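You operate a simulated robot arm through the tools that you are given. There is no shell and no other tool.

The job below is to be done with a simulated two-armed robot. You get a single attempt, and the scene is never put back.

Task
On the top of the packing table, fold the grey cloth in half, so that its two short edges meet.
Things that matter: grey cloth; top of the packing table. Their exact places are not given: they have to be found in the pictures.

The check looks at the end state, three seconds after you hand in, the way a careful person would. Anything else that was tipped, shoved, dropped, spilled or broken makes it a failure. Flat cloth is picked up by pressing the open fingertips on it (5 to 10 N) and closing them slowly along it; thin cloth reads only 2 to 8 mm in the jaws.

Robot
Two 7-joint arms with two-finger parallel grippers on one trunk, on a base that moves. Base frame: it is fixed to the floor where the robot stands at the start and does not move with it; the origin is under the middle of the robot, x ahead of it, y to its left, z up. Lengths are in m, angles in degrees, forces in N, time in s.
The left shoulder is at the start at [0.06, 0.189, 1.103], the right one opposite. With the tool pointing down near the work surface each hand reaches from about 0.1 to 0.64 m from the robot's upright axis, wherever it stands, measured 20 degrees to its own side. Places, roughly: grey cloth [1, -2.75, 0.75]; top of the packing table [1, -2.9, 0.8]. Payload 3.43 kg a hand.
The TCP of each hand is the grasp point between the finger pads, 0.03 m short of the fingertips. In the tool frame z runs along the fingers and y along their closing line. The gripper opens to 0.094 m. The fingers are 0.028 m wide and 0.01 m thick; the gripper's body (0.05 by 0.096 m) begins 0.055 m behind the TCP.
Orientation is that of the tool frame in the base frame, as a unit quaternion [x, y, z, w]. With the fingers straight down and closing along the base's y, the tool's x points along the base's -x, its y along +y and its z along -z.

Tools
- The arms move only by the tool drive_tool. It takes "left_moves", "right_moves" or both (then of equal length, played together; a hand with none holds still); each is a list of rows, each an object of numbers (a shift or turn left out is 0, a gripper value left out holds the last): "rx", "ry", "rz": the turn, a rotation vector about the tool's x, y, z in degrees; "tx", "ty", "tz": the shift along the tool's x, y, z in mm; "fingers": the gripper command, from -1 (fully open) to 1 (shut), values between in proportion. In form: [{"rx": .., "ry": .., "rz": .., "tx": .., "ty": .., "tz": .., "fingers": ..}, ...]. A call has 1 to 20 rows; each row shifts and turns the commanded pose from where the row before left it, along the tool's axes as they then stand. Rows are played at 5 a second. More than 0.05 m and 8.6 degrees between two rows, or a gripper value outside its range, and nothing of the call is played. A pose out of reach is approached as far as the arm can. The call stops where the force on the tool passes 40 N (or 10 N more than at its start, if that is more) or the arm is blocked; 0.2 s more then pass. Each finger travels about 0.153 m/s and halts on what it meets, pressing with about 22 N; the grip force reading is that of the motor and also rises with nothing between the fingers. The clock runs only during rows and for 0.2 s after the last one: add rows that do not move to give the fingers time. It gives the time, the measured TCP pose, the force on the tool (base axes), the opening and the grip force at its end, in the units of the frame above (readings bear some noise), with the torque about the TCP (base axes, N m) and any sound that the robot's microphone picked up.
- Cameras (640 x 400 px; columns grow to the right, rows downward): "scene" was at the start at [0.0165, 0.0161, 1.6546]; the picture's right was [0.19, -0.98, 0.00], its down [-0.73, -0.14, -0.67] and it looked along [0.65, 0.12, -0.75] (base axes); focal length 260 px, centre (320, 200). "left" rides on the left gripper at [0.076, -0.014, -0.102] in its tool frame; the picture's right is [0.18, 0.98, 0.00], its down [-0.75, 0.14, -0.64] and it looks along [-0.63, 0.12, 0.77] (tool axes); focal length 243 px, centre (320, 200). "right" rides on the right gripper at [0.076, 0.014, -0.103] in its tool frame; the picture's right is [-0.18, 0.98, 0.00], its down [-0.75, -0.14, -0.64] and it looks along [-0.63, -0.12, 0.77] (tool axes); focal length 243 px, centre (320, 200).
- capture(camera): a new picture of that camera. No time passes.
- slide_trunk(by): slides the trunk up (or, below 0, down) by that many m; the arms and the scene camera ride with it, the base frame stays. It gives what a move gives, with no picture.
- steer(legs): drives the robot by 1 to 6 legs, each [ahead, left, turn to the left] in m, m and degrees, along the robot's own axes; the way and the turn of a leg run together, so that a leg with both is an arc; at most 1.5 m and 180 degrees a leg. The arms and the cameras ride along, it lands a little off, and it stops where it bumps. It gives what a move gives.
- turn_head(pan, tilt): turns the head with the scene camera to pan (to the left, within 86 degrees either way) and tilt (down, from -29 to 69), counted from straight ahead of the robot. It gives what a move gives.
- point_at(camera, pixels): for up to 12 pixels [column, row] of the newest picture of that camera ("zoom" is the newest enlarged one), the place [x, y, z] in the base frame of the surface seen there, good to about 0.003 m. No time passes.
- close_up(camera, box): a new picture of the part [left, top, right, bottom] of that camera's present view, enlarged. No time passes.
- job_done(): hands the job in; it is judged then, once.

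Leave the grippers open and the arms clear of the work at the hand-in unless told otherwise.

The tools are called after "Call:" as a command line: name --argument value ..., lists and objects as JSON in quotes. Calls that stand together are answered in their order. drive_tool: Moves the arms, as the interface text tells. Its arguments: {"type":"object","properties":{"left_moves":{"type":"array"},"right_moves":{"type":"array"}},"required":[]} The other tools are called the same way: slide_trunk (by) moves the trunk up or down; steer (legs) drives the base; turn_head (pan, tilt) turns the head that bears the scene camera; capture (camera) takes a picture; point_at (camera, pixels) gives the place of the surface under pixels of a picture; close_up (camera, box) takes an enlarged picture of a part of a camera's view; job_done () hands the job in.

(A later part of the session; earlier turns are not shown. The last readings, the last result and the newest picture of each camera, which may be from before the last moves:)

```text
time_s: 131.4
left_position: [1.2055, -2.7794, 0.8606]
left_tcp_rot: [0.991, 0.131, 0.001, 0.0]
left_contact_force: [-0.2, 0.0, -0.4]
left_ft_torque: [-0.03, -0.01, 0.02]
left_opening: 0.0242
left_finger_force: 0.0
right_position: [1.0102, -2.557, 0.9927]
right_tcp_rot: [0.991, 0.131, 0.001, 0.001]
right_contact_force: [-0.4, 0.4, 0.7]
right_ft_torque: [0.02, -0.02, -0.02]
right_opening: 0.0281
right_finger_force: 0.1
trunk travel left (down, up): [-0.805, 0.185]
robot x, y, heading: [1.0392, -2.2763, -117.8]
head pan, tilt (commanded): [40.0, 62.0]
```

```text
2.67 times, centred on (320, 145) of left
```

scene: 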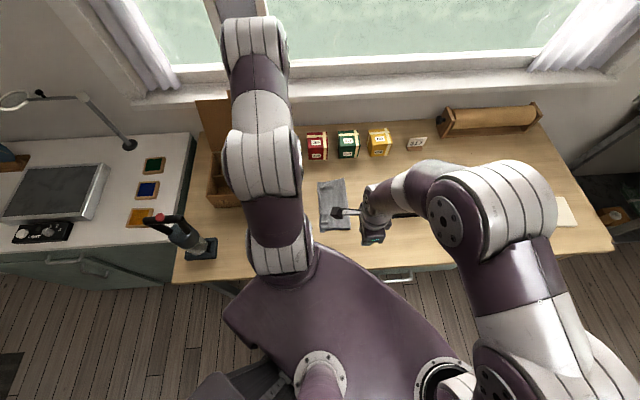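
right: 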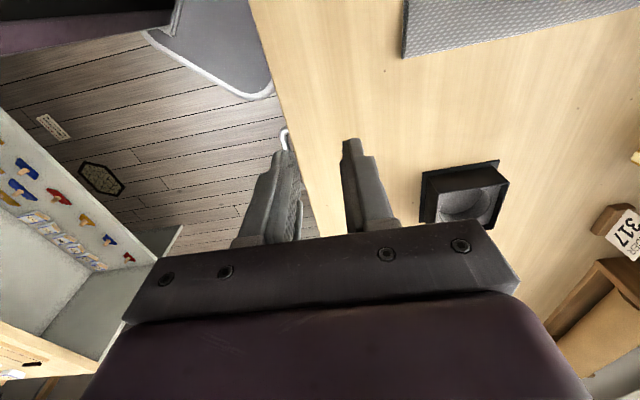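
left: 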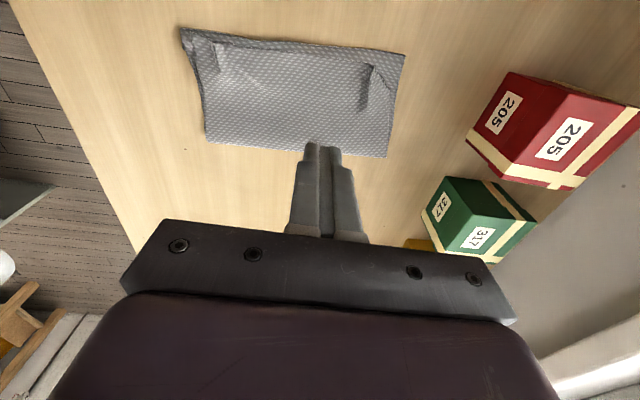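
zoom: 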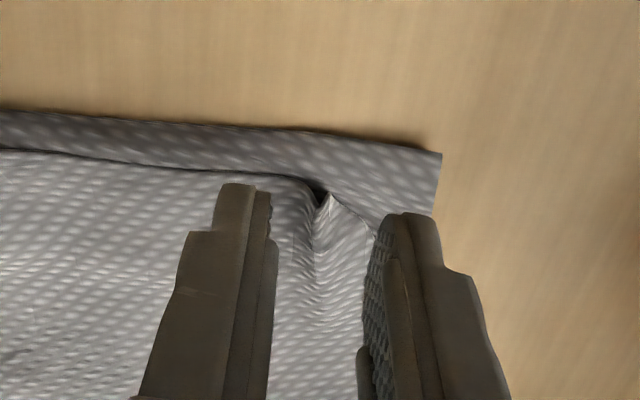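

The ridge is centred between the fingers. I descend 25 mm without pressing and close gently.

Call:
drive_tool --left_moves '[{"tz": 10}, {"tz": 8}, {"tz": 5}, {"tz": 2.5}, {}, {"fingers": 0.6}, {"fingers": 0.7}, {"fingers": 0.8}, {"fingers": 0.9}, {"fingers": 1.0}, {}, {}]'

Call:
close_up --camera "left" --box '[160, 70, 480, 270]'

```text
time_s: 134.1
left_position: [1.206, -2.7792, 0.8347]
left_tcp_rot: [0.991, 0.132, 0.001, 0.0]
left_contact_force: [-0.6, 0.3, -0.5]
left_ft_torque: [0.0, 0.03, 0.02]
left_opening: 0.0016
left_finger_force: 22.1
right_position: [1.0103, -2.557, 0.9934]
right_tcp_rot: [0.991, 0.131, 0.001, -0.001]
right_contact_force: [0.6, -0.4, -1.1]
right_ft_torque: [-0.01, -0.02, 0.02]
right_opening: 0.0282
right_finger_force: 0.0
trunk travel left (down, up): [-0.805, 0.185]
robot x, y, heading: [1.0389, -2.2708, -118.2]
head pan, tilt (commanded): [40.0, 62.0]
```

```text
2.00 times, centred on (320, 170) of left
```

zoom: 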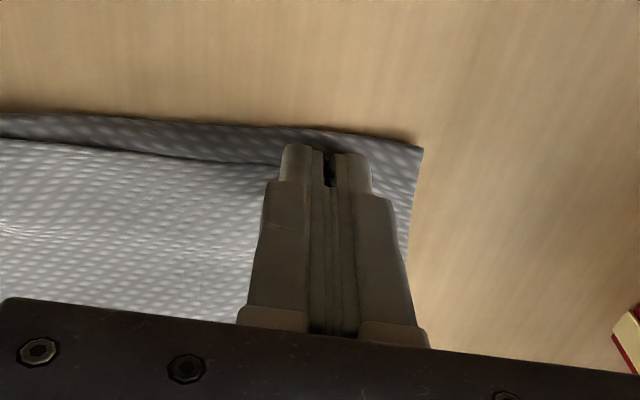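

Reading 1.6 mm: the ridge is gripped. I lift 40 mm with a small move outward (far) and check that only the top layer comes.

Call:
drive_tool --left_moves '[{"tz": -5}, {"tz": -8}, {"tz": -9}, {"tz": -9}, {"tz": -9}, {}]'

Call:
capture --camera "left"

Call:
close_up --camera "left" --box '[160, 50, 480, 250]'

```text
time_s: 135.4
left_position: [1.2045, -2.779, 0.876]
left_tcp_rot: [0.992, 0.13, 0.0, 0.0]
left_contact_force: [0.2, -0.1, -0.1]
left_ft_torque: [0.0, 0.01, -0.01]
left_opening: 0.0017
left_finger_force: 21.9
right_position: [1.0097, -2.5584, 0.9936]
right_tcp_rot: [0.991, 0.131, 0.001, 0.0]
right_contact_force: [-0.1, 0.1, 0.1]
right_ft_torque: [-0.01, 0.0, 0.0]
right_opening: 0.0281
right_finger_force: 0.0
trunk travel left (down, up): [-0.805, 0.185]
robot x, y, heading: [1.0377, -2.2733, -118.3]
head pan, tilt (commanded): [40.0, 62.0]
```

```text
taken
```

left: 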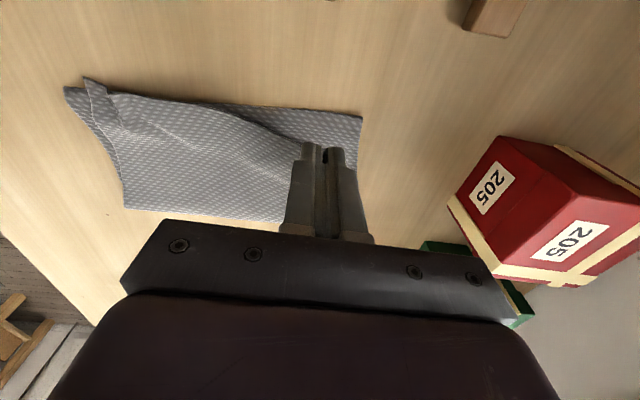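

```text
2.00 times, centred on (320, 150) of left
```

zoom: 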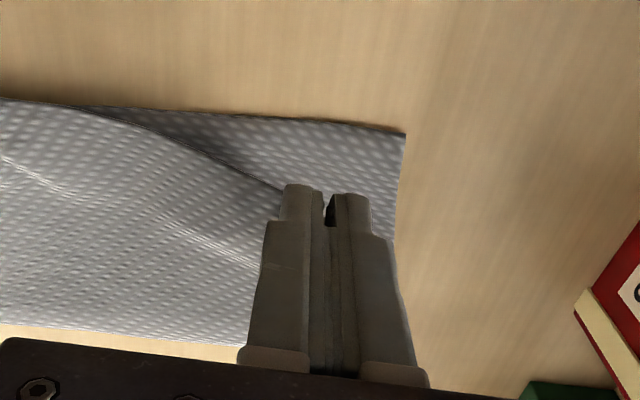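

Only the top layer's corner is lifted; the lower corner is untouched. I check the tail from the scene camera.

Call:
turn_head --pan 35 --tilt 58

Call:
close_up --camera "scene" --box '[280, 140, 400, 240]'

```text
time_s: 136.1
left_position: [1.2042, -2.7796, 0.8752]
left_tcp_rot: [0.991, 0.131, 0.003, 0.0]
left_contact_force: [1.3, 0.3, 0.3]
left_ft_torque: [0.01, 0.01, 0.0]
left_opening: 0.0017
left_finger_force: 22.3
right_position: [1.0109, -2.5568, 0.9936]
right_tcp_rot: [0.991, 0.131, 0.001, 0.0]
right_contact_force: [0.3, 0.5, 0.4]
right_ft_torque: [0.0, -0.02, 0.01]
right_opening: 0.0284
right_finger_force: 0.1
trunk travel left (down, up): [-0.805, 0.185]
robot x, y, heading: [1.0388, -2.2724, -117.9]
head pan, tilt (commanded): [35.0, 58.0]
```

```text
4.00 times, centred on (340, 190) of scene
```

zoom: 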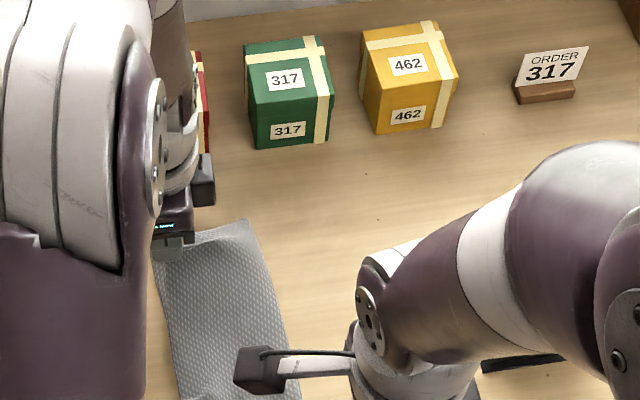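

The tail can't be seen from here. I move the corner 11 mm left and 12 mm outward, lower until the tail touches, then come back 14 mm inward while lowering so the tail lies outward.

Call:
drive_tool --left_moves '[{"tx": 4, "ty": 4}, {"tx": 4, "ty": 4}, {"tx": 3, "ty": 4}, {"tz": 6}, {"tz": 6}, {"tz": 6}, {"ty": -5, "tz": 7}, {"ty": -5, "tz": 7}, {"ty": -4, "tz": 6}, {}]'

Call:
capture --camera "left"

Call:
close_up --camera "left" --box '[160, 70, 480, 270]'

```text
time_s: 138.3
left_position: [1.2148, -2.7759, 0.8373]
left_tcp_rot: [0.991, 0.131, 0.001, 0.0]
left_contact_force: [-0.3, 0.0, -0.7]
left_ft_torque: [0.0, 0.0, 0.02]
left_opening: 0.002
left_finger_force: 21.8
right_position: [1.0107, -2.5578, 0.9942]
right_tcp_rot: [0.991, 0.131, 0.001, 0.0]
right_contact_force: [0.4, 0.3, -0.3]
right_ft_torque: [-0.01, 0.01, -0.01]
right_opening: 0.0284
right_finger_force: 0.1
trunk travel left (down, up): [-0.805, 0.185]
robot x, y, heading: [1.0435, -2.2713, -117.9]
head pan, tilt (commanded): [35.0, 58.0]
```

```text
taken
```

left: 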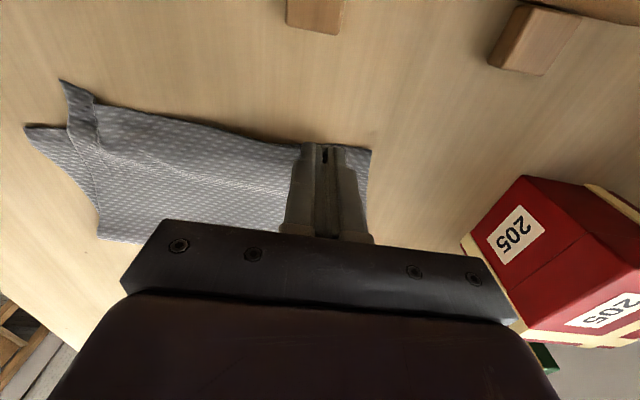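

```text
2.00 times, centred on (320, 170) of left
```

zoom: 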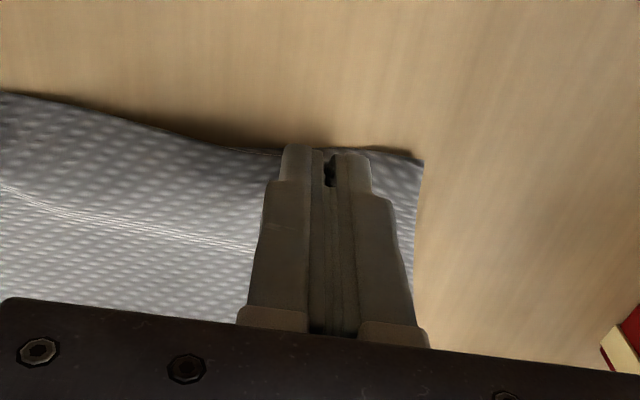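

Call:
point_at --camera "left" --pixels '[[63, 83], [95, 100], [27, 128], [70, 130], [100, 237], [95, 190], [150, 115], [220, 130], [280, 142], [360, 150], [368, 165], [140, 241]]'

Call:
close_up --camera "left" --box '[0, 50, 320, 250]'

```text
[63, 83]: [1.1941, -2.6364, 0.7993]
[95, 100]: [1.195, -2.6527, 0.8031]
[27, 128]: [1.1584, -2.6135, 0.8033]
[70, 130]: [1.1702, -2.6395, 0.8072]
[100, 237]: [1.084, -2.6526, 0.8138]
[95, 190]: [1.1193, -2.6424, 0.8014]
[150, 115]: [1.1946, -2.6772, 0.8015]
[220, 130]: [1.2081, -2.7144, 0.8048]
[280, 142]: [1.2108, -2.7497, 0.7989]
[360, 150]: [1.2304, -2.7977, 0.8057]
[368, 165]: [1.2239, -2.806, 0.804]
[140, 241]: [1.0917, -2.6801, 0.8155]
```

```text
2.00 times, centred on (160, 150) of left
```

zoom: 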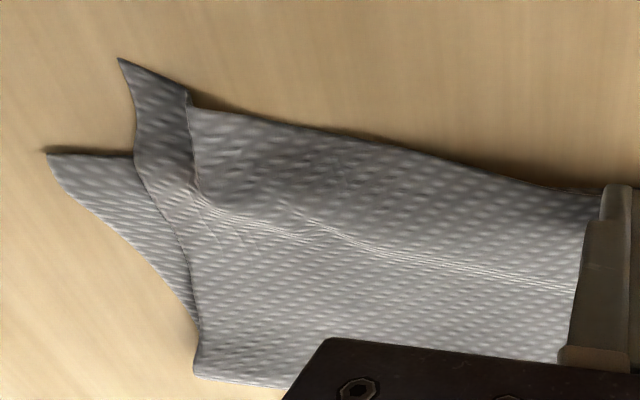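

The pull slid the whole top layer (low friction between layers): the near top corner is now 3 cm out to the left. Better to restart cleanly: I'll grip the near corner again with the right hand (it lies single-layered beyond the lower edge), lift, lay the cloth flat, and re-grip right at the corners. Right hand first goes above (0.471, 2.872) with 22 mm opening.

Call:
drive_tool --right_moves '[{"tx": 31.4, "ty": 27.6, "fingers": 0.532}, {"tx": 31.4, "ty": 27.6}, {"tx": 31.4, "ty": 27.6}, {"tx": 31.4, "ty": 27.6}, {"tx": 31.4, "ty": 27.6}, {"tz": 25}, {"tz": 25}, {"tz": 25}, {"tz": 25}, {"tz": 20}, {}]'

Call:
capture --camera "right"

Call:
close_up --camera "right" --box '[200, 70, 440, 220]'

```text
time_s: 140.7
left_position: [1.2152, -2.7749, 0.8373]
left_tcp_rot: [0.991, 0.13, 0.001, 0.0]
left_contact_force: [0.1, 0.0, -1.0]
left_ft_torque: [0.0, 0.01, 0.0]
left_opening: 0.0019
left_finger_force: 22.3
right_position: [1.1957, -2.6486, 0.8727]
right_tcp_rot: [0.991, 0.132, 0.001, -0.001]
right_contact_force: [0.0, 0.5, 0.1]
right_ft_torque: [-0.01, -0.01, -0.01]
right_opening: 0.0222
right_finger_force: 0.0
trunk travel left (down, up): [-0.805, 0.185]
robot x, y, heading: [1.0366, -2.2709, -117.9]
head pan, tilt (commanded): [35.0, 58.0]
```

```text
taken
```

right: 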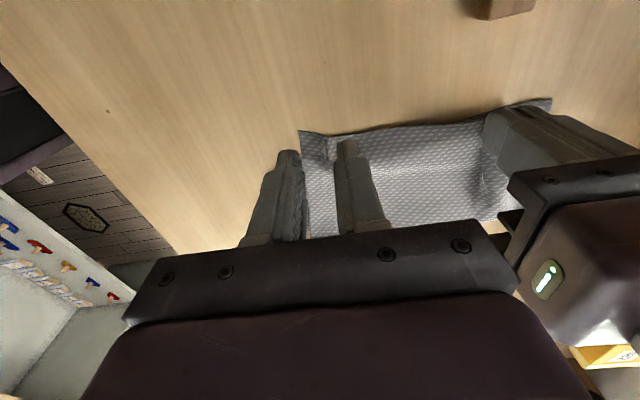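

```text
2.67 times, centred on (320, 145) of right
```

zoom: 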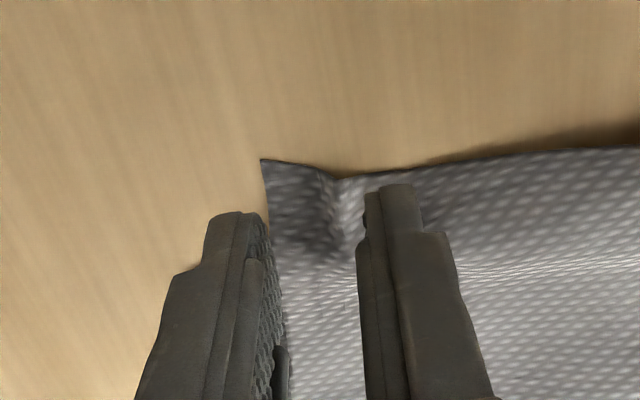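

Call:
point_at --camera "zoom" --pixels '[[265, 164], [300, 169], [338, 178], [420, 172], [500, 165], [325, 200], [325, 240], [345, 190]]'

```text
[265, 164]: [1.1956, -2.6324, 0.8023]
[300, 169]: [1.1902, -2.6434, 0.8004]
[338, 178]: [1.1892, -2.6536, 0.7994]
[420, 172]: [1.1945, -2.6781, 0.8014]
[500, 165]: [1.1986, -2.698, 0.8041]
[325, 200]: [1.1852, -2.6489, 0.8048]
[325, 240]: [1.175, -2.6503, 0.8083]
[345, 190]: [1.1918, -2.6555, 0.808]
```

D is at (0.474, 2.852), right at the outer finger – good for a corner grip. I shift 3 mm inward and lower to contact.

Call:
drive_tool --right_moves '[{"tx": -3, "tz": 20}, {"tz": 12}, {"tz": 6}, {"tz": 2}, {"tz": 1.2}, {}, {}]'

```text
time_s: 142.3
left_position: [1.2146, -2.7743, 0.8379]
left_tcp_rot: [0.991, 0.13, 0.001, 0.0]
left_contact_force: [0.7, 0.2, 0.2]
left_ft_torque: [-0.01, -0.01, 0.04]
left_opening: 0.0019
left_finger_force: 21.8
right_position: [1.1932, -2.65, 0.832]
right_tcp_rot: [0.991, 0.132, 0.0, -0.001]
right_contact_force: [-0.5, -0.1, 0.3]
right_ft_torque: [0.0, 0.01, -0.02]
right_opening: 0.0218
right_finger_force: 0.0
trunk travel left (down, up): [-0.805, 0.185]
robot x, y, heading: [1.0396, -2.2754, -118.0]
head pan, tilt (commanded): [35.0, 58.0]
```

Call:
drive_tool --right_moves '[{"tz": 0.8}, {"tz": 0.7}, {}, {}]'

```text
time_s: 143.3
left_position: [1.2143, -2.7762, 0.838]
left_tcp_rot: [0.991, 0.131, 0.001, -0.001]
left_contact_force: [-0.6, 0.7, -0.4]
left_ft_torque: [0.0, 0.02, 0.04]
left_opening: 0.0014
left_finger_force: 21.6
right_position: [1.1934, -2.6496, 0.8307]
right_tcp_rot: [0.991, 0.131, 0.001, 0.001]
right_contact_force: [-1.0, -0.7, 7.3]
right_ft_torque: [0.05, 0.1, 0.02]
right_opening: 0.0223
right_finger_force: 0.0
trunk travel left (down, up): [-0.805, 0.185]
robot x, y, heading: [1.0419, -2.2748, -118.2]
head pan, tilt (commanded): [35.0, 58.0]
```

7.3 N of press. I close the right jaws slowly.

Call:
drive_tool --right_moves '[{"fingers": 0.58}, {"fingers": 0.63}, {"fingers": 0.68}, {"fingers": 0.73}, {"fingers": 0.78}, {"fingers": 0.83}, {"fingers": 0.88}, {"fingers": 0.93}, {"fingers": 1.0}, {}, {}, {}]'

Call:
close_up --camera "right" --box '[200, 70, 520, 270]'

```text
time_s: 145.9
left_position: [1.2149, -2.7744, 0.8362]
left_tcp_rot: [0.992, 0.13, 0.001, 0.001]
left_contact_force: [0.2, -0.3, 0.3]
left_ft_torque: [-0.02, 0.01, 0.0]
left_opening: 0.0019
left_finger_force: 21.8
right_position: [1.193, -2.649, 0.831]
right_tcp_rot: [0.991, 0.131, 0.001, 0.001]
right_contact_force: [0.4, -0.1, 13.2]
right_ft_torque: [-0.01, 0.1, 0.01]
right_opening: 0.0019
right_finger_force: 22.2
trunk travel left (down, up): [-0.805, 0.185]
robot x, y, heading: [1.0385, -2.2733, -118.0]
head pan, tilt (commanded): [35.0, 58.0]
```

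```text
2.00 times, centred on (360, 170) of right
```

zoom: 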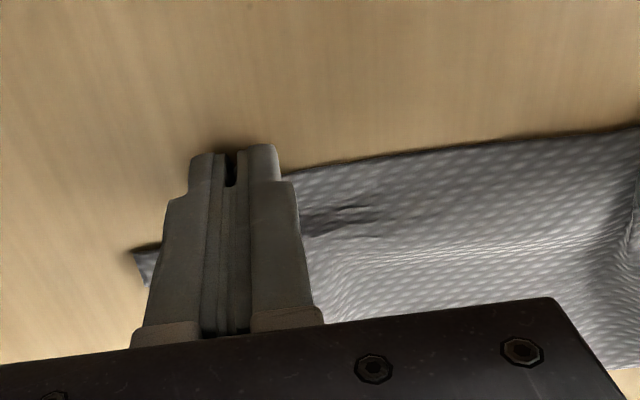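

The right hand holds (1.9 mm). Now I lift both hands 40 mm and spread them gradually, watching the pull.

Call:
drive_tool --left_moves '[{"tz": -8}, {"tz": -10}, {"tz": -10}, {"tz": -10}, {"ty": 2}, {"ty": 2}, {"ty": 2}, {}]' --right_moves '[{"tz": -8}, {"tz": -10}, {"tz": -10}, {"tz": -10}, {"ty": -2}, {"ty": -2}, {"ty": -2}, {}]'

Call:
capture --camera "right"

Call:
capture --camera "left"

```text
time_s: 147.7
left_position: [1.218, -2.781, 0.8742]
left_tcp_rot: [0.991, 0.131, 0.001, -0.001]
left_contact_force: [-0.1, 0.1, -0.4]
left_ft_torque: [0.0, -0.01, 0.01]
left_opening: 0.0017
left_finger_force: 21.9
right_position: [1.192, -2.6435, 0.8674]
right_tcp_rot: [0.991, 0.131, 0.001, 0.0]
right_contact_force: [0.5, -0.2, -0.5]
right_ft_torque: [-0.01, -0.01, -0.02]
right_opening: 0.0015
right_finger_force: 22.4
trunk travel left (down, up): [-0.805, 0.185]
robot x, y, heading: [1.0358, -2.2736, -117.8]
head pan, tilt (commanded): [35.0, 58.0]
```

```text
taken
```

right: 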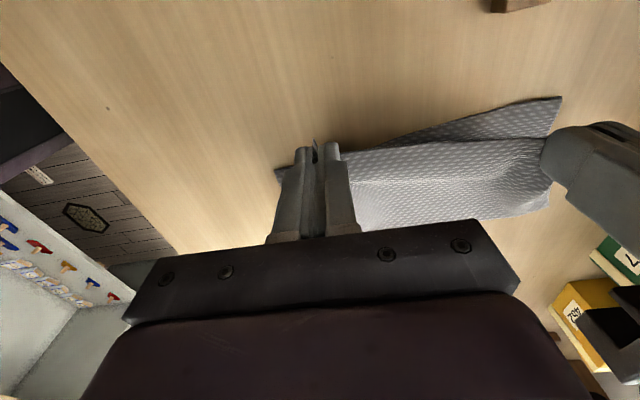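

```text
taken
```

left: 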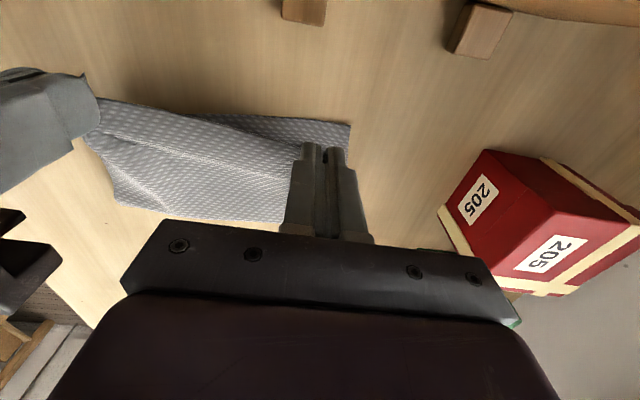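

Both corners are held. I level the two hands (right 10 mm right, 7 mm up), then raise both 60 mm while moving 60 mm right, away from the box, and lift the trunk 0.12.

Call:
drive_tool --left_moves '[{}, {"tx": -10, "tz": -10}, {"tx": -10, "tz": -10}, {"tx": -10, "tz": -10}, {"tx": -10, "tz": -10}, {"tx": -10, "tz": -10}, {"tx": -10, "tz": -10}, {}]' --right_moves '[{"tx": -10, "tz": -7}, {"tx": -10, "tz": -10}, {"tx": -10, "tz": -10}, {"tx": -10, "tz": -10}, {"tx": -10, "tz": -10}, {"tx": -10, "tz": -10}, {"tx": -10, "tz": -10}, {}]'

Call:
slide_trunk --by 0.12

Call:
capture --camera "left"

Call:
capture --camera "right"

```text
time_s: 149.5
left_position: [1.1598, -2.7976, 0.9341]
left_tcp_rot: [0.991, 0.131, 0.001, 0.0]
left_contact_force: [0.4, 0.3, 0.3]
left_ft_torque: [-0.01, -0.02, -0.03]
left_opening: 0.0018
left_finger_force: 22.1
right_position: [1.1237, -2.6628, 0.9355]
right_tcp_rot: [0.991, 0.132, 0.001, 0.0]
right_contact_force: [0.4, 0.2, 0.2]
right_ft_torque: [-0.01, 0.02, -0.01]
right_opening: 0.0015
right_finger_force: 22.0
trunk travel left (down, up): [-0.805, 0.185]
robot x, y, heading: [1.0399, -2.2726, -117.9]
head pan, tilt (commanded): [35.0, 58.0]
```

```text
time_s: 151.0
left_position: [1.1592, -2.7982, 1.0549]
left_tcp_rot: [0.992, 0.13, 0.001, 0.0]
left_contact_force: [0.0, 0.2, -1.6]
left_ft_torque: [0.01, 0.0, -0.01]
left_opening: 0.0017
left_finger_force: 22.2
right_position: [1.1244, -2.663, 1.0562]
right_tcp_rot: [0.991, 0.131, 0.001, 0.0]
right_contact_force: [0.7, -0.4, -0.1]
right_ft_torque: [-0.01, 0.02, 0.02]
right_opening: 0.0019
right_finger_force: 21.9
trunk travel left (down, up): [-0.925, 0.065]
robot x, y, heading: [1.0405, -2.2741, -118.0]
head pan, tilt (commanded): [35.0, 58.0]
```

```text
taken
```

left: 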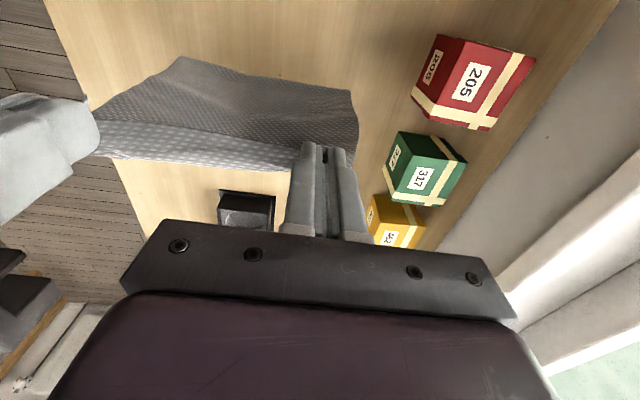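

```text
taken
```

right: 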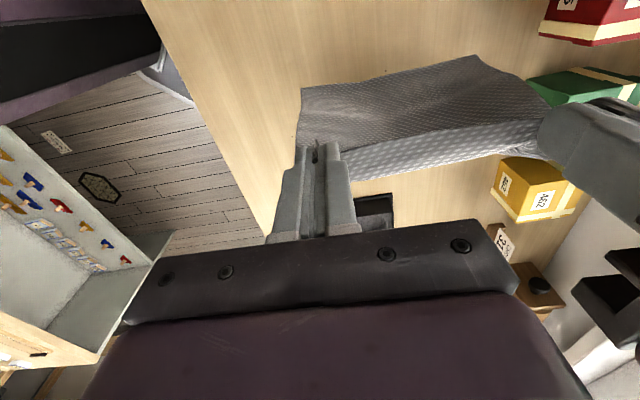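

Nearly all off the table. I raise the trunk 0.055 more and move the hands 90 mm right, so I can lay it flat from right to left.

Call:
slide_trunk --by 0.055

Call:
drive_tool --left_moves '[{"tx": -15}, {"tx": -15}, {"tx": -15}, {"tx": -15}, {"tx": -15}, {"tx": -15}, {}, {}, {}]' --right_moves '[{"tx": -15}, {"tx": -15}, {"tx": -15}, {"tx": -15}, {"tx": -15}, {"tx": -15}, {}, {}, {}]'

Call:
capture --camera "left"

Call:
point_at --camera "left" --pixels '[[150, 90], [200, 85], [250, 85], [300, 95], [330, 105], [240, 120]]'

```text
time_s: 152.0
left_position: [1.1592, -2.797, 1.1089]
left_tcp_rot: [0.991, 0.13, 0.001, 0.0]
left_contact_force: [0.3, -0.1, -0.2]
left_ft_torque: [-0.04, 0.0, -0.02]
left_opening: 0.0015
left_finger_force: 22.5
right_position: [1.1242, -2.6629, 1.1096]
right_tcp_rot: [0.991, 0.132, 0.002, 0.0]
right_contact_force: [-0.4, 0.4, 0.5]
right_ft_torque: [-0.04, -0.05, -0.01]
right_opening: 0.0018
right_finger_force: 22.1
trunk travel left (down, up): [-0.98, 0.01]
robot x, y, heading: [1.0396, -2.2757, -118.2]
head pan, tilt (commanded): [35.0, 58.0]
```

```text
time_s: 154.0
left_position: [1.0707, -2.8215, 1.1071]
left_tcp_rot: [0.991, 0.131, 0.001, 0.0]
left_contact_force: [-0.5, -0.3, -1.1]
left_ft_torque: [-0.03, 0.02, 0.01]
left_opening: 0.0014
left_finger_force: 22.1
right_position: [1.0362, -2.686, 1.1093]
right_tcp_rot: [0.991, 0.131, 0.001, 0.0]
right_contact_force: [-0.5, 0.1, -1.3]
right_ft_torque: [0.0, 0.02, -0.01]
right_opening: 0.0018
right_finger_force: 22.0
trunk travel left (down, up): [-0.98, 0.01]
robot x, y, heading: [1.0377, -2.2756, -118.0]
head pan, tilt (commanded): [35.0, 58.0]
```

```text
taken
```

left: 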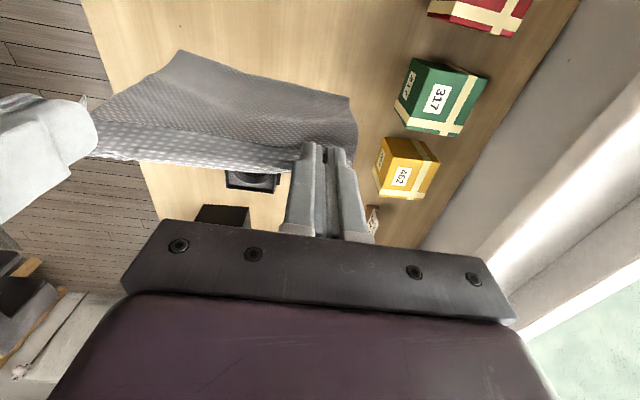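

```text
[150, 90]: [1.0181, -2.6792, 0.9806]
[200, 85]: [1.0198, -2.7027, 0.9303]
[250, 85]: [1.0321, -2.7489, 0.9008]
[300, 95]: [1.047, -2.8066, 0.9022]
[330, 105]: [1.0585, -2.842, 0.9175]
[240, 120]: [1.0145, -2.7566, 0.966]
```

Call:
point_at --camera "left" --pixels '[[183, 57], [210, 66], [250, 76], [300, 86], [343, 98], [170, 65], [350, 120], [240, 100]]'

Call:
capture --camera "right"

```text
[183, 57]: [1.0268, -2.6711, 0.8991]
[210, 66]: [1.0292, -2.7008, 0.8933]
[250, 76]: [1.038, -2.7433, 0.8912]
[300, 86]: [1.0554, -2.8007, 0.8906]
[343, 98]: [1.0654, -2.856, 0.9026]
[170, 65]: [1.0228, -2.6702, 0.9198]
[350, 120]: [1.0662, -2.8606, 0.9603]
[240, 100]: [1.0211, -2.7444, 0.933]
```

```text
taken
```

right: 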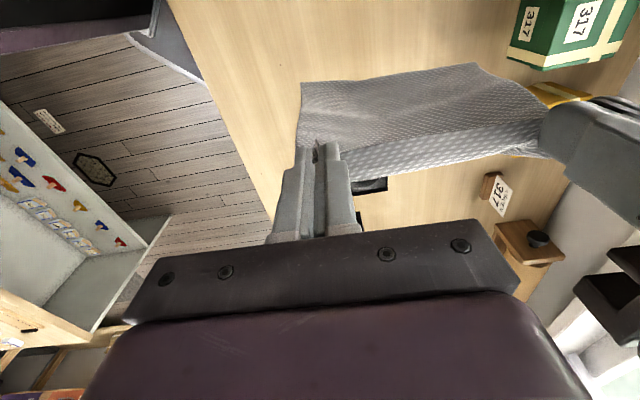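

The bottom edge hangs at z≈0.89 under the hands (0.29–0.30). I move 55 mm further right so that it can land near 0.24, then lower the trunk 0.08.

Call:
drive_tool --left_moves '[{"tx": -11}, {"tx": -11}, {"tx": -11}, {"tx": -11}, {"tx": -11}, {}, {}]' --right_moves '[{"tx": -11}, {"tx": -11}, {"tx": -11}, {"tx": -11}, {"tx": -11}, {}, {}]'

Call:
slide_trunk --by -0.07

Call:
capture --camera "left"

Call:
point_at --camera "left" --pixels '[[183, 57], [210, 66], [250, 76], [300, 86], [343, 98], [170, 65], [350, 120], [240, 100]]'

```text
time_s: 155.6
left_position: [1.0191, -2.8342, 1.1087]
left_tcp_rot: [0.991, 0.131, 0.0, -0.001]
left_contact_force: [-0.3, 0.4, 0.1]
left_ft_torque: [-0.03, -0.03, 0.0]
left_opening: 0.0021
left_finger_force: 22.1
right_position: [0.9839, -2.7012, 1.1104]
right_tcp_rot: [0.991, 0.131, 0.001, -0.001]
right_contact_force: [0.3, 0.2, -0.3]
right_ft_torque: [-0.08, -0.02, -0.02]
right_opening: 0.0017
right_finger_force: 21.9
trunk travel left (down, up): [-0.98, 0.01]
robot x, y, heading: [1.0398, -2.2745, -118.1]
head pan, tilt (commanded): [35.0, 58.0]
```

```text
time_s: 156.7
left_position: [1.0177, -2.8343, 1.0384]
left_tcp_rot: [0.991, 0.13, 0.001, 0.0]
left_contact_force: [0.4, 1.1, -0.5]
left_ft_torque: [0.02, 0.03, -0.02]
left_opening: 0.0018
left_finger_force: 21.9
right_position: [0.984, -2.7022, 1.0396]
right_tcp_rot: [0.991, 0.132, 0.0, 0.0]
right_contact_force: [0.3, 0.4, 0.6]
right_ft_torque: [0.0, -0.04, -0.02]
right_opening: 0.0017
right_finger_force: 21.8
trunk travel left (down, up): [-0.91, 0.08]
robot x, y, heading: [1.0395, -2.2729, -118.1]
head pan, tilt (commanded): [35.0, 58.0]
```

```text
taken
```

left: 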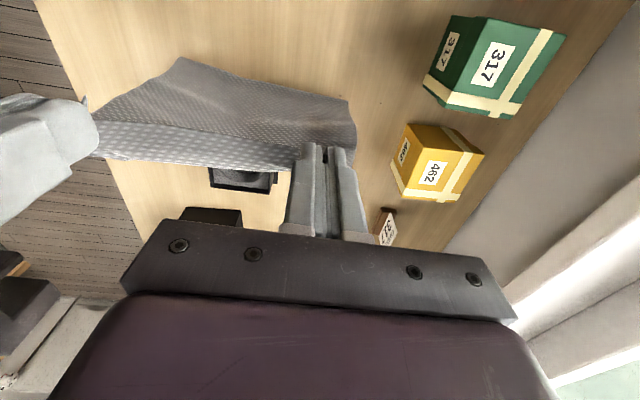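

```text
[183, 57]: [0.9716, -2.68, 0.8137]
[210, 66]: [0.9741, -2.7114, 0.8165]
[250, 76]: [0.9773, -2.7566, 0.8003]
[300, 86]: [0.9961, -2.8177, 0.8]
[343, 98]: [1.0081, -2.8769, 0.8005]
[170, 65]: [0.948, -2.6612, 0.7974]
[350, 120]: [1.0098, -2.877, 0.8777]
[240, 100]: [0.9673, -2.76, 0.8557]
```

The bottom edge is just above the table at about 0.24. Now I lay the cloth flat: hands go left and down together (50 mm each), then trunk and arms alternate.

Call:
drive_tool --left_moves '[{"tx": 6, "tz": 12}, {"tx": 10, "tz": 12}, {"tx": 12, "tz": 12}, {"tx": 12, "tz": 10}, {"tx": 12, "tz": 8}, {}]' --right_moves '[{"tx": 6, "tz": 12}, {"tx": 10, "tz": 12}, {"tx": 12, "tz": 12}, {"tx": 12, "tz": 10}, {"tx": 12, "tz": 8}, {}]'

Call:
capture --camera "left"

Call:
capture --camera "right"

```text
time_s: 158.1
left_position: [1.069, -2.8228, 0.9837]
left_tcp_rot: [0.991, 0.131, 0.0, 0.0]
left_contact_force: [0.3, -0.4, 0.4]
left_ft_torque: [0.03, -0.01, 0.03]
left_opening: 0.0021
left_finger_force: 22.3
right_position: [1.0328, -2.6884, 0.9845]
right_tcp_rot: [0.991, 0.132, 0.001, 0.0]
right_contact_force: [0.6, -0.1, -0.2]
right_ft_torque: [0.01, 0.0, 0.01]
right_opening: 0.0018
right_finger_force: 22.1
trunk travel left (down, up): [-0.91, 0.08]
robot x, y, heading: [1.04, -2.2759, -118.0]
head pan, tilt (commanded): [35.0, 58.0]
```

```text
taken
```

left: 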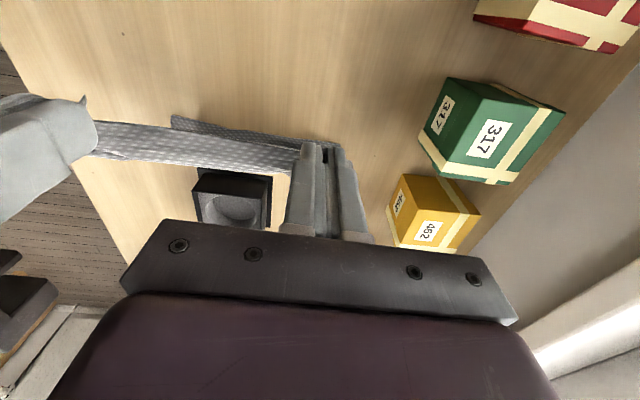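

```text
taken
```

right: 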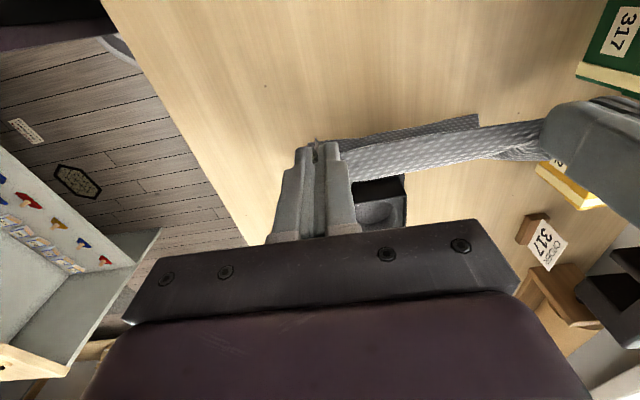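

Call:
point_at --camera "left" --pixels '[[178, 120], [220, 128], [260, 134], [300, 140], [335, 146], [180, 128], [200, 150], [140, 140]]'

Call:
point_at --camera "right" --pixels '[[345, 143], [400, 132], [440, 124], [475, 117], [420, 150], [500, 150], [500, 130]]'

Call:
close_up --camera "scene" --box '[280, 140, 440, 240]'

```text
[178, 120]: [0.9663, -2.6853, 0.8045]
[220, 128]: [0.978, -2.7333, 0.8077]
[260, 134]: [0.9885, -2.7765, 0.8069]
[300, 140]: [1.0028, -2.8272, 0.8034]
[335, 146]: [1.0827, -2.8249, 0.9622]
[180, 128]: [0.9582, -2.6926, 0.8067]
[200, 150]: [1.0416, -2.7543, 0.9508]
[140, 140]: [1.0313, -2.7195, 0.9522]
```

```text
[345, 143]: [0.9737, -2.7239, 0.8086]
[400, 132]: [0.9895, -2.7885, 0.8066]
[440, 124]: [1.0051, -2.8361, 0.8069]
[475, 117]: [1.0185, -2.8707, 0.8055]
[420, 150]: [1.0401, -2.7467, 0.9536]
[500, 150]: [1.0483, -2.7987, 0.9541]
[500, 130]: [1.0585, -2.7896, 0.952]
```

```text
4.00 times, centred on (360, 190) of scene
```

zoom: 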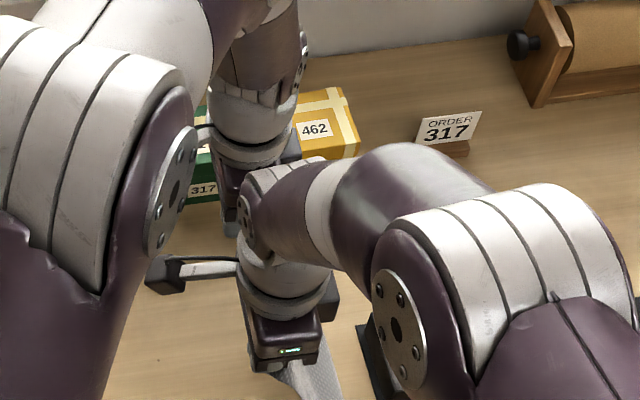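

The bottom edge has curled to the left (0.237) under the hands. I raise 60 mm, go back right 45 mm, and this time approach the table while already moving left so the edge trails to the right.

Call:
drive_tool --left_moves '[{"tz": -15}, {"tz": -15}, {"tz": -15}, {"tz": -15}, {"tx": -9}, {"tx": -9}, {"tx": -9}, {"tx": -9}, {"tx": -9}, {}, {}, {}]' --right_moves '[{"tz": -15}, {"tz": -15}, {"tz": -15}, {"tz": -15}, {"tx": -9}, {"tx": -9}, {"tx": -9}, {"tx": -9}, {"tx": -9}, {}, {}, {}]'

Call:
capture --camera "left"

Call:
capture --camera "right"

```text
time_s: 160.7
left_position: [1.0255, -2.8334, 1.044]
left_tcp_rot: [0.991, 0.13, 0.001, 0.0]
left_contact_force: [-1.2, -0.1, -1.0]
left_ft_torque: [-0.01, 0.0, -0.01]
left_opening: 0.0017
left_finger_force: 21.6
right_position: [0.99, -2.7003, 1.0453]
right_tcp_rot: [0.991, 0.132, 0.001, 0.0]
right_contact_force: [-0.3, -0.2, 0.6]
right_ft_torque: [0.0, 0.02, -0.03]
right_opening: 0.0019
right_finger_force: 22.0
trunk travel left (down, up): [-0.91, 0.08]
robot x, y, heading: [1.0382, -2.2714, -118.1]
head pan, tilt (commanded): [35.0, 58.0]
```

```text
taken
```

left: 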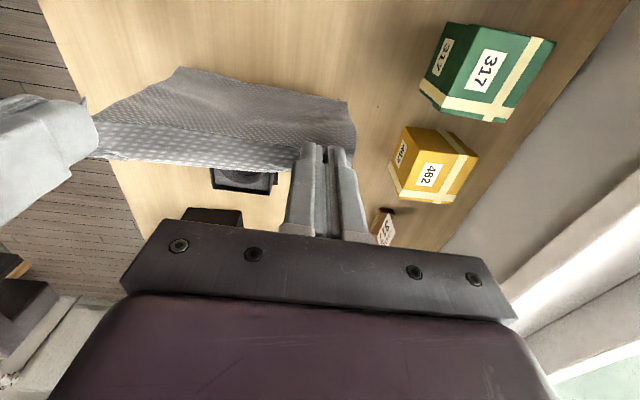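

```text
taken
```

right: 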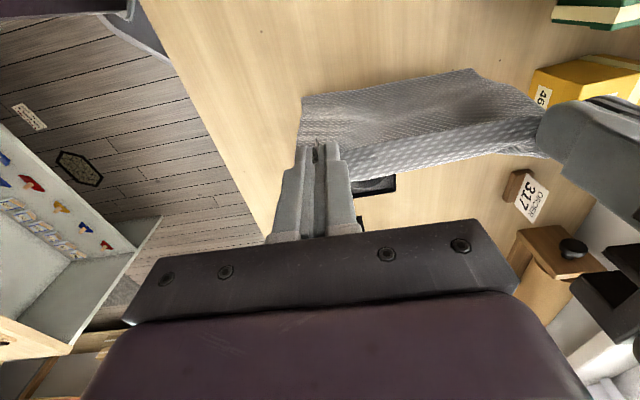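

It hangs free again. Now I move left and down at once (6 rows of 14 mm left, 9 mm down).

Call:
drive_tool --left_moves '[{"tx": 16, "tz": 2}, {"tx": 18, "tz": 8}, {"tx": 18, "tz": 12}, {"tx": 16, "tz": 14}, {"tx": 14, "tz": 14}, {"tx": 14, "tz": 12}, {}]' --right_moves '[{"tx": 16, "tz": 2}, {"tx": 18, "tz": 8}, {"tx": 18, "tz": 12}, {"tx": 16, "tz": 14}, {"tx": 14, "tz": 14}, {"tx": 14, "tz": 12}, {}]'

Call:
capture --camera "left"

Call:
capture --camera "right"

Call:
close_up --camera "scene" --box '[280, 140, 440, 240]'

```text
time_s: 162.2
left_position: [1.1189, -2.8073, 0.9808]
left_tcp_rot: [0.991, 0.13, 0.001, 0.0]
left_contact_force: [-0.7, 1.0, 0.7]
left_ft_torque: [0.02, -0.02, 0.0]
left_opening: 0.0017
left_finger_force: 22.3
right_position: [1.0818, -2.6753, 0.9827]
right_tcp_rot: [0.991, 0.131, 0.001, 0.0]
right_contact_force: [-0.1, 0.2, 0.0]
right_ft_torque: [0.01, 0.02, -0.01]
right_opening: 0.0019
right_finger_force: 22.1
trunk travel left (down, up): [-0.91, 0.08]
robot x, y, heading: [1.0358, -2.2726, -118.2]
head pan, tilt (commanded): [35.0, 58.0]
```

```text
taken
```

left: 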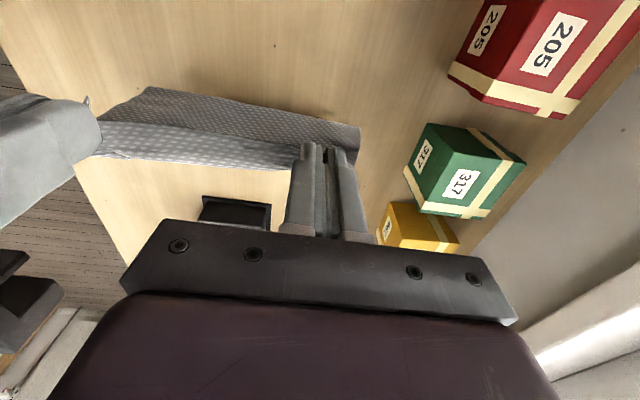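

```text
taken
```

right: 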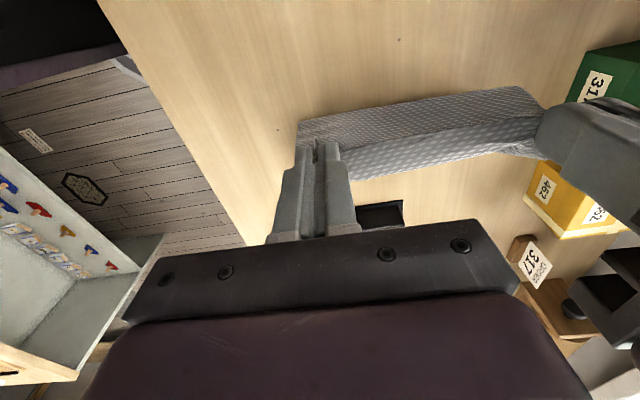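

```text
4.00 times, centred on (360, 190) of scene
```

zoom: 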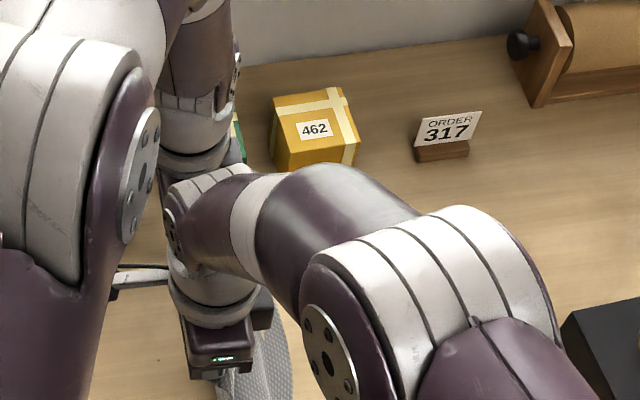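

Call:
point_at --camera "left" --pixels '[[150, 91], [200, 100], [250, 110], [300, 119], [352, 129], [200, 115], [250, 125], [250, 140], [120, 112], [250, 155]]'

Call:
point_at --camera "scene" --pixels '[[348, 235], [352, 230], [345, 239]]'

```text
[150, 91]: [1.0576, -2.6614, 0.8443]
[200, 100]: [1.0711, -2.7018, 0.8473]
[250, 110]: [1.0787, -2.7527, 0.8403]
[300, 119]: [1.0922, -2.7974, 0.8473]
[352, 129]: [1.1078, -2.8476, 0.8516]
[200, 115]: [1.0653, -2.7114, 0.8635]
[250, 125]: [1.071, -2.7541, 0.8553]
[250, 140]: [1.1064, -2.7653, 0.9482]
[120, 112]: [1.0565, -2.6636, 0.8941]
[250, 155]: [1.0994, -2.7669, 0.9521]
```

```text
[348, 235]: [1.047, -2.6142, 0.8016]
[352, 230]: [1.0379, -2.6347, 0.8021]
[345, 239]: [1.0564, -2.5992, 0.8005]
```

The silhouette shows the cloth now bulging left and trailing right at the bottom, as wanted. I lower the trunk 0.05 and then move the hands 50 mm left.

Call:
slide_trunk --by -0.05

Call:
drive_tool --left_moves '[{"tx": 10}, {"tx": 10}, {"tx": 10}, {"tx": 10}, {"tx": 10}, {}]' --right_moves '[{"tx": 10}, {"tx": 10}, {"tx": 10}, {"tx": 10}, {"tx": 10}, {}]'

Call:
capture --camera "right"

Call:
close_up --camera "scene" --box '[280, 140, 440, 240]'

```text
time_s: 163.2
left_position: [1.1163, -2.8084, 0.933]
left_tcp_rot: [0.991, 0.131, 0.001, 0.0]
left_contact_force: [-0.7, -0.1, 0.0]
left_ft_torque: [-0.02, 0.02, 0.0]
left_opening: 0.0016
left_finger_force: 21.9
right_position: [1.0834, -2.6745, 0.9333]
right_tcp_rot: [0.991, 0.131, 0.001, -0.002]
right_contact_force: [0.8, -0.7, 0.6]
right_ft_torque: [-0.04, -0.01, 0.0]
right_opening: 0.0018
right_finger_force: 22.0
trunk travel left (down, up): [-0.86, 0.13]
robot x, y, heading: [1.0422, -2.274, -118.1]
head pan, tilt (commanded): [35.0, 58.0]
```

```text
time_s: 164.6
left_position: [1.1652, -2.7949, 0.933]
left_tcp_rot: [0.992, 0.13, 0.001, 0.0]
left_contact_force: [-0.1, -0.5, -0.4]
left_ft_torque: [0.01, 0.0, -0.02]
left_opening: 0.0016
left_finger_force: 21.2
right_position: [1.1304, -2.661, 0.9342]
right_tcp_rot: [0.991, 0.131, 0.001, 0.0]
right_contact_force: [0.2, 0.3, -0.5]
right_ft_torque: [0.0, -0.01, 0.0]
right_opening: 0.0019
right_finger_force: 21.7
trunk travel left (down, up): [-0.86, 0.13]
robot x, y, heading: [1.0386, -2.2751, -118.2]
head pan, tilt (commanded): [35.0, 58.0]
```

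```text
taken
```

right: 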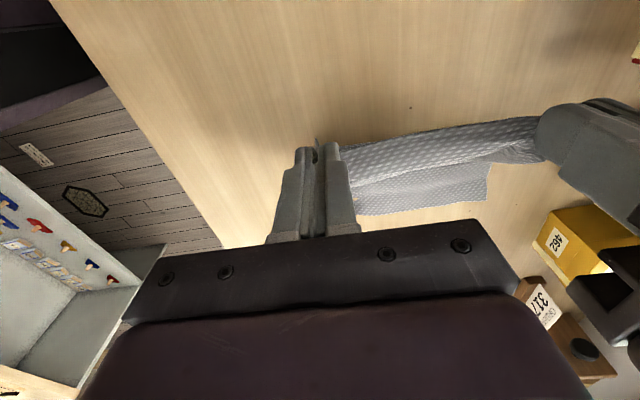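

```text
4.00 times, centred on (360, 190) of scene
```

zoom: 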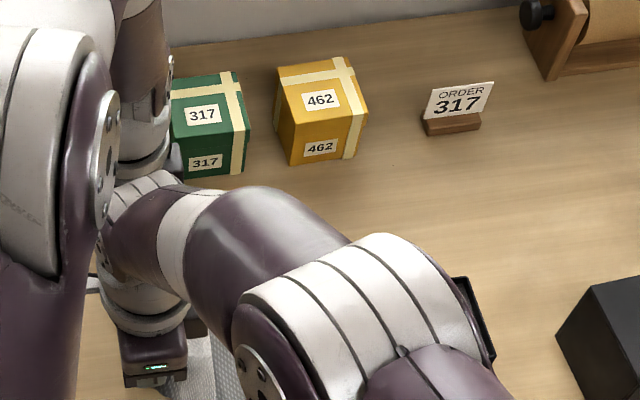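

The lower part now lies to the right of the hands. Continue: trunk 0.05 down, hands 45 mm left.

Call:
slide_trunk --by -0.05

Call:
drive_tool --left_moves '[{"tx": 9}, {"tx": 9}, {"tx": 9}, {"tx": 9}, {"tx": 9}, {}]' --right_moves '[{"tx": 9}, {"tx": 9}, {"tx": 9}, {"tx": 9}, {"tx": 9}, {}]'

Call:
capture --camera "right"

Call:
capture --camera "left"

```text
time_s: 165.5
left_position: [1.1644, -2.794, 0.8825]
left_tcp_rot: [0.992, 0.13, 0.001, 0.0]
left_contact_force: [0.1, 0.6, 0.3]
left_ft_torque: [-0.02, 0.01, 0.0]
left_opening: 0.0018
left_finger_force: 21.8
right_position: [1.1311, -2.6608, 0.8852]
right_tcp_rot: [0.991, 0.132, 0.001, -0.001]
right_contact_force: [-0.6, -0.1, 0.2]
right_ft_torque: [-0.05, 0.0, 0.03]
right_opening: 0.0018
right_finger_force: 22.0
trunk travel left (down, up): [-0.81, 0.18]
robot x, y, heading: [1.0387, -2.2762, -118.2]
head pan, tilt (commanded): [35.0, 58.0]
```

```text
time_s: 166.9
left_position: [1.2078, -2.7836, 0.882]
left_tcp_rot: [0.991, 0.13, 0.001, 0.0]
left_contact_force: [0.3, 0.2, -0.5]
left_ft_torque: [0.0, -0.05, -0.02]
left_opening: 0.002
left_finger_force: 22.4
right_position: [1.1736, -2.6497, 0.8828]
right_tcp_rot: [0.991, 0.131, 0.002, 0.0]
right_contact_force: [1.1, -0.8, 0.5]
right_ft_torque: [0.01, 0.04, 0.01]
right_opening: 0.0019
right_finger_force: 21.5
trunk travel left (down, up): [-0.81, 0.18]
robot x, y, heading: [1.0373, -2.2765, -118.1]
head pan, tilt (commanded): [35.0, 58.0]
```

```text
taken
```

right: 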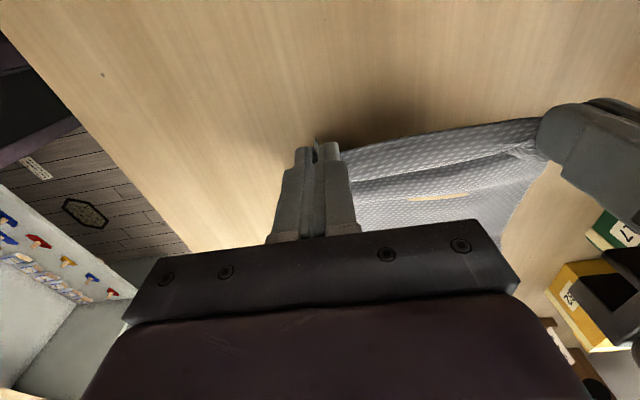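

```text
taken
```

left: 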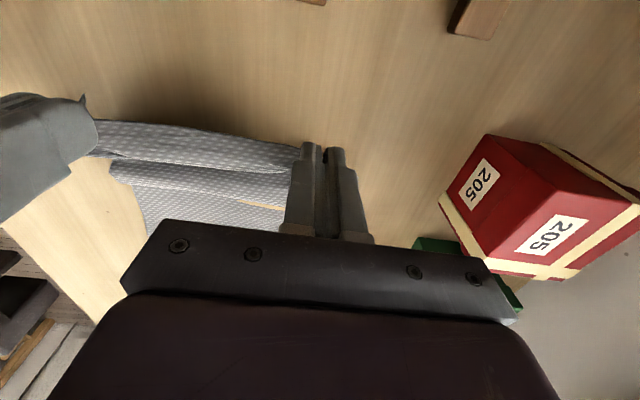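

Call:
close_up --camera "right" --box '[280, 90, 600, 260]'

Call:
close_up --camera "left" --box '[60, 90, 380, 260]'

Call:
point_at --camera "right" --pixels '[[430, 140], [430, 160], [430, 180], [430, 192], [440, 197], [430, 205], [430, 215], [520, 160], [500, 240], [515, 200], [480, 180], [480, 200]]'

```text
2.00 times, centred on (440, 175) of right
```

zoom: 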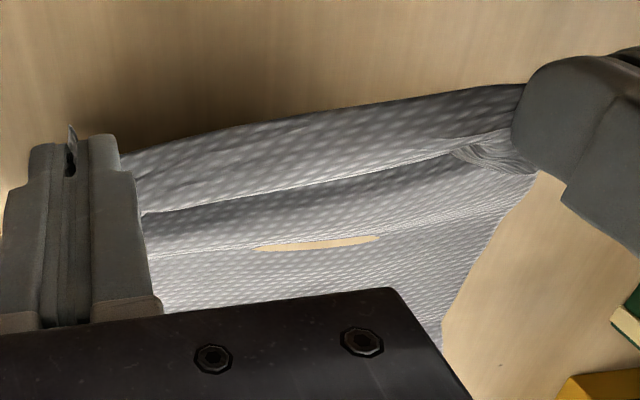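

```text
2.00 times, centred on (220, 175) of left
```

zoom: 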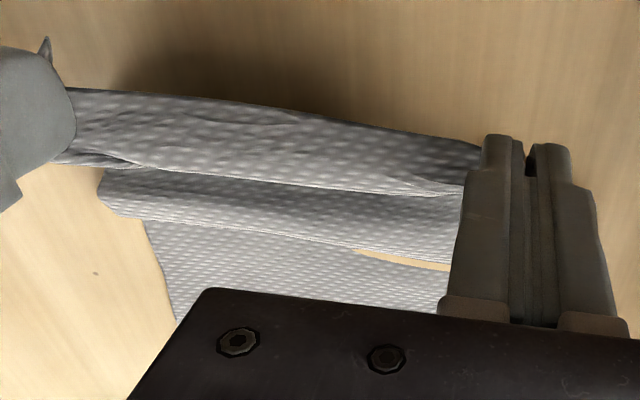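

```text
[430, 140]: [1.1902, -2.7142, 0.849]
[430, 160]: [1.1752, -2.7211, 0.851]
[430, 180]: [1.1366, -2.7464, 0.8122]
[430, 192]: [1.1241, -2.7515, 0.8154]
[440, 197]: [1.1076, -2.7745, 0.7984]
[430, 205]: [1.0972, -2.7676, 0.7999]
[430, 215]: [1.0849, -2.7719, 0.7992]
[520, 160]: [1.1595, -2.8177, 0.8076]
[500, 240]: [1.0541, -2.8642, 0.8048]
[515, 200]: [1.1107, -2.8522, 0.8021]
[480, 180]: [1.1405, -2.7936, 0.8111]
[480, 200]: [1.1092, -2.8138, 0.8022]
```

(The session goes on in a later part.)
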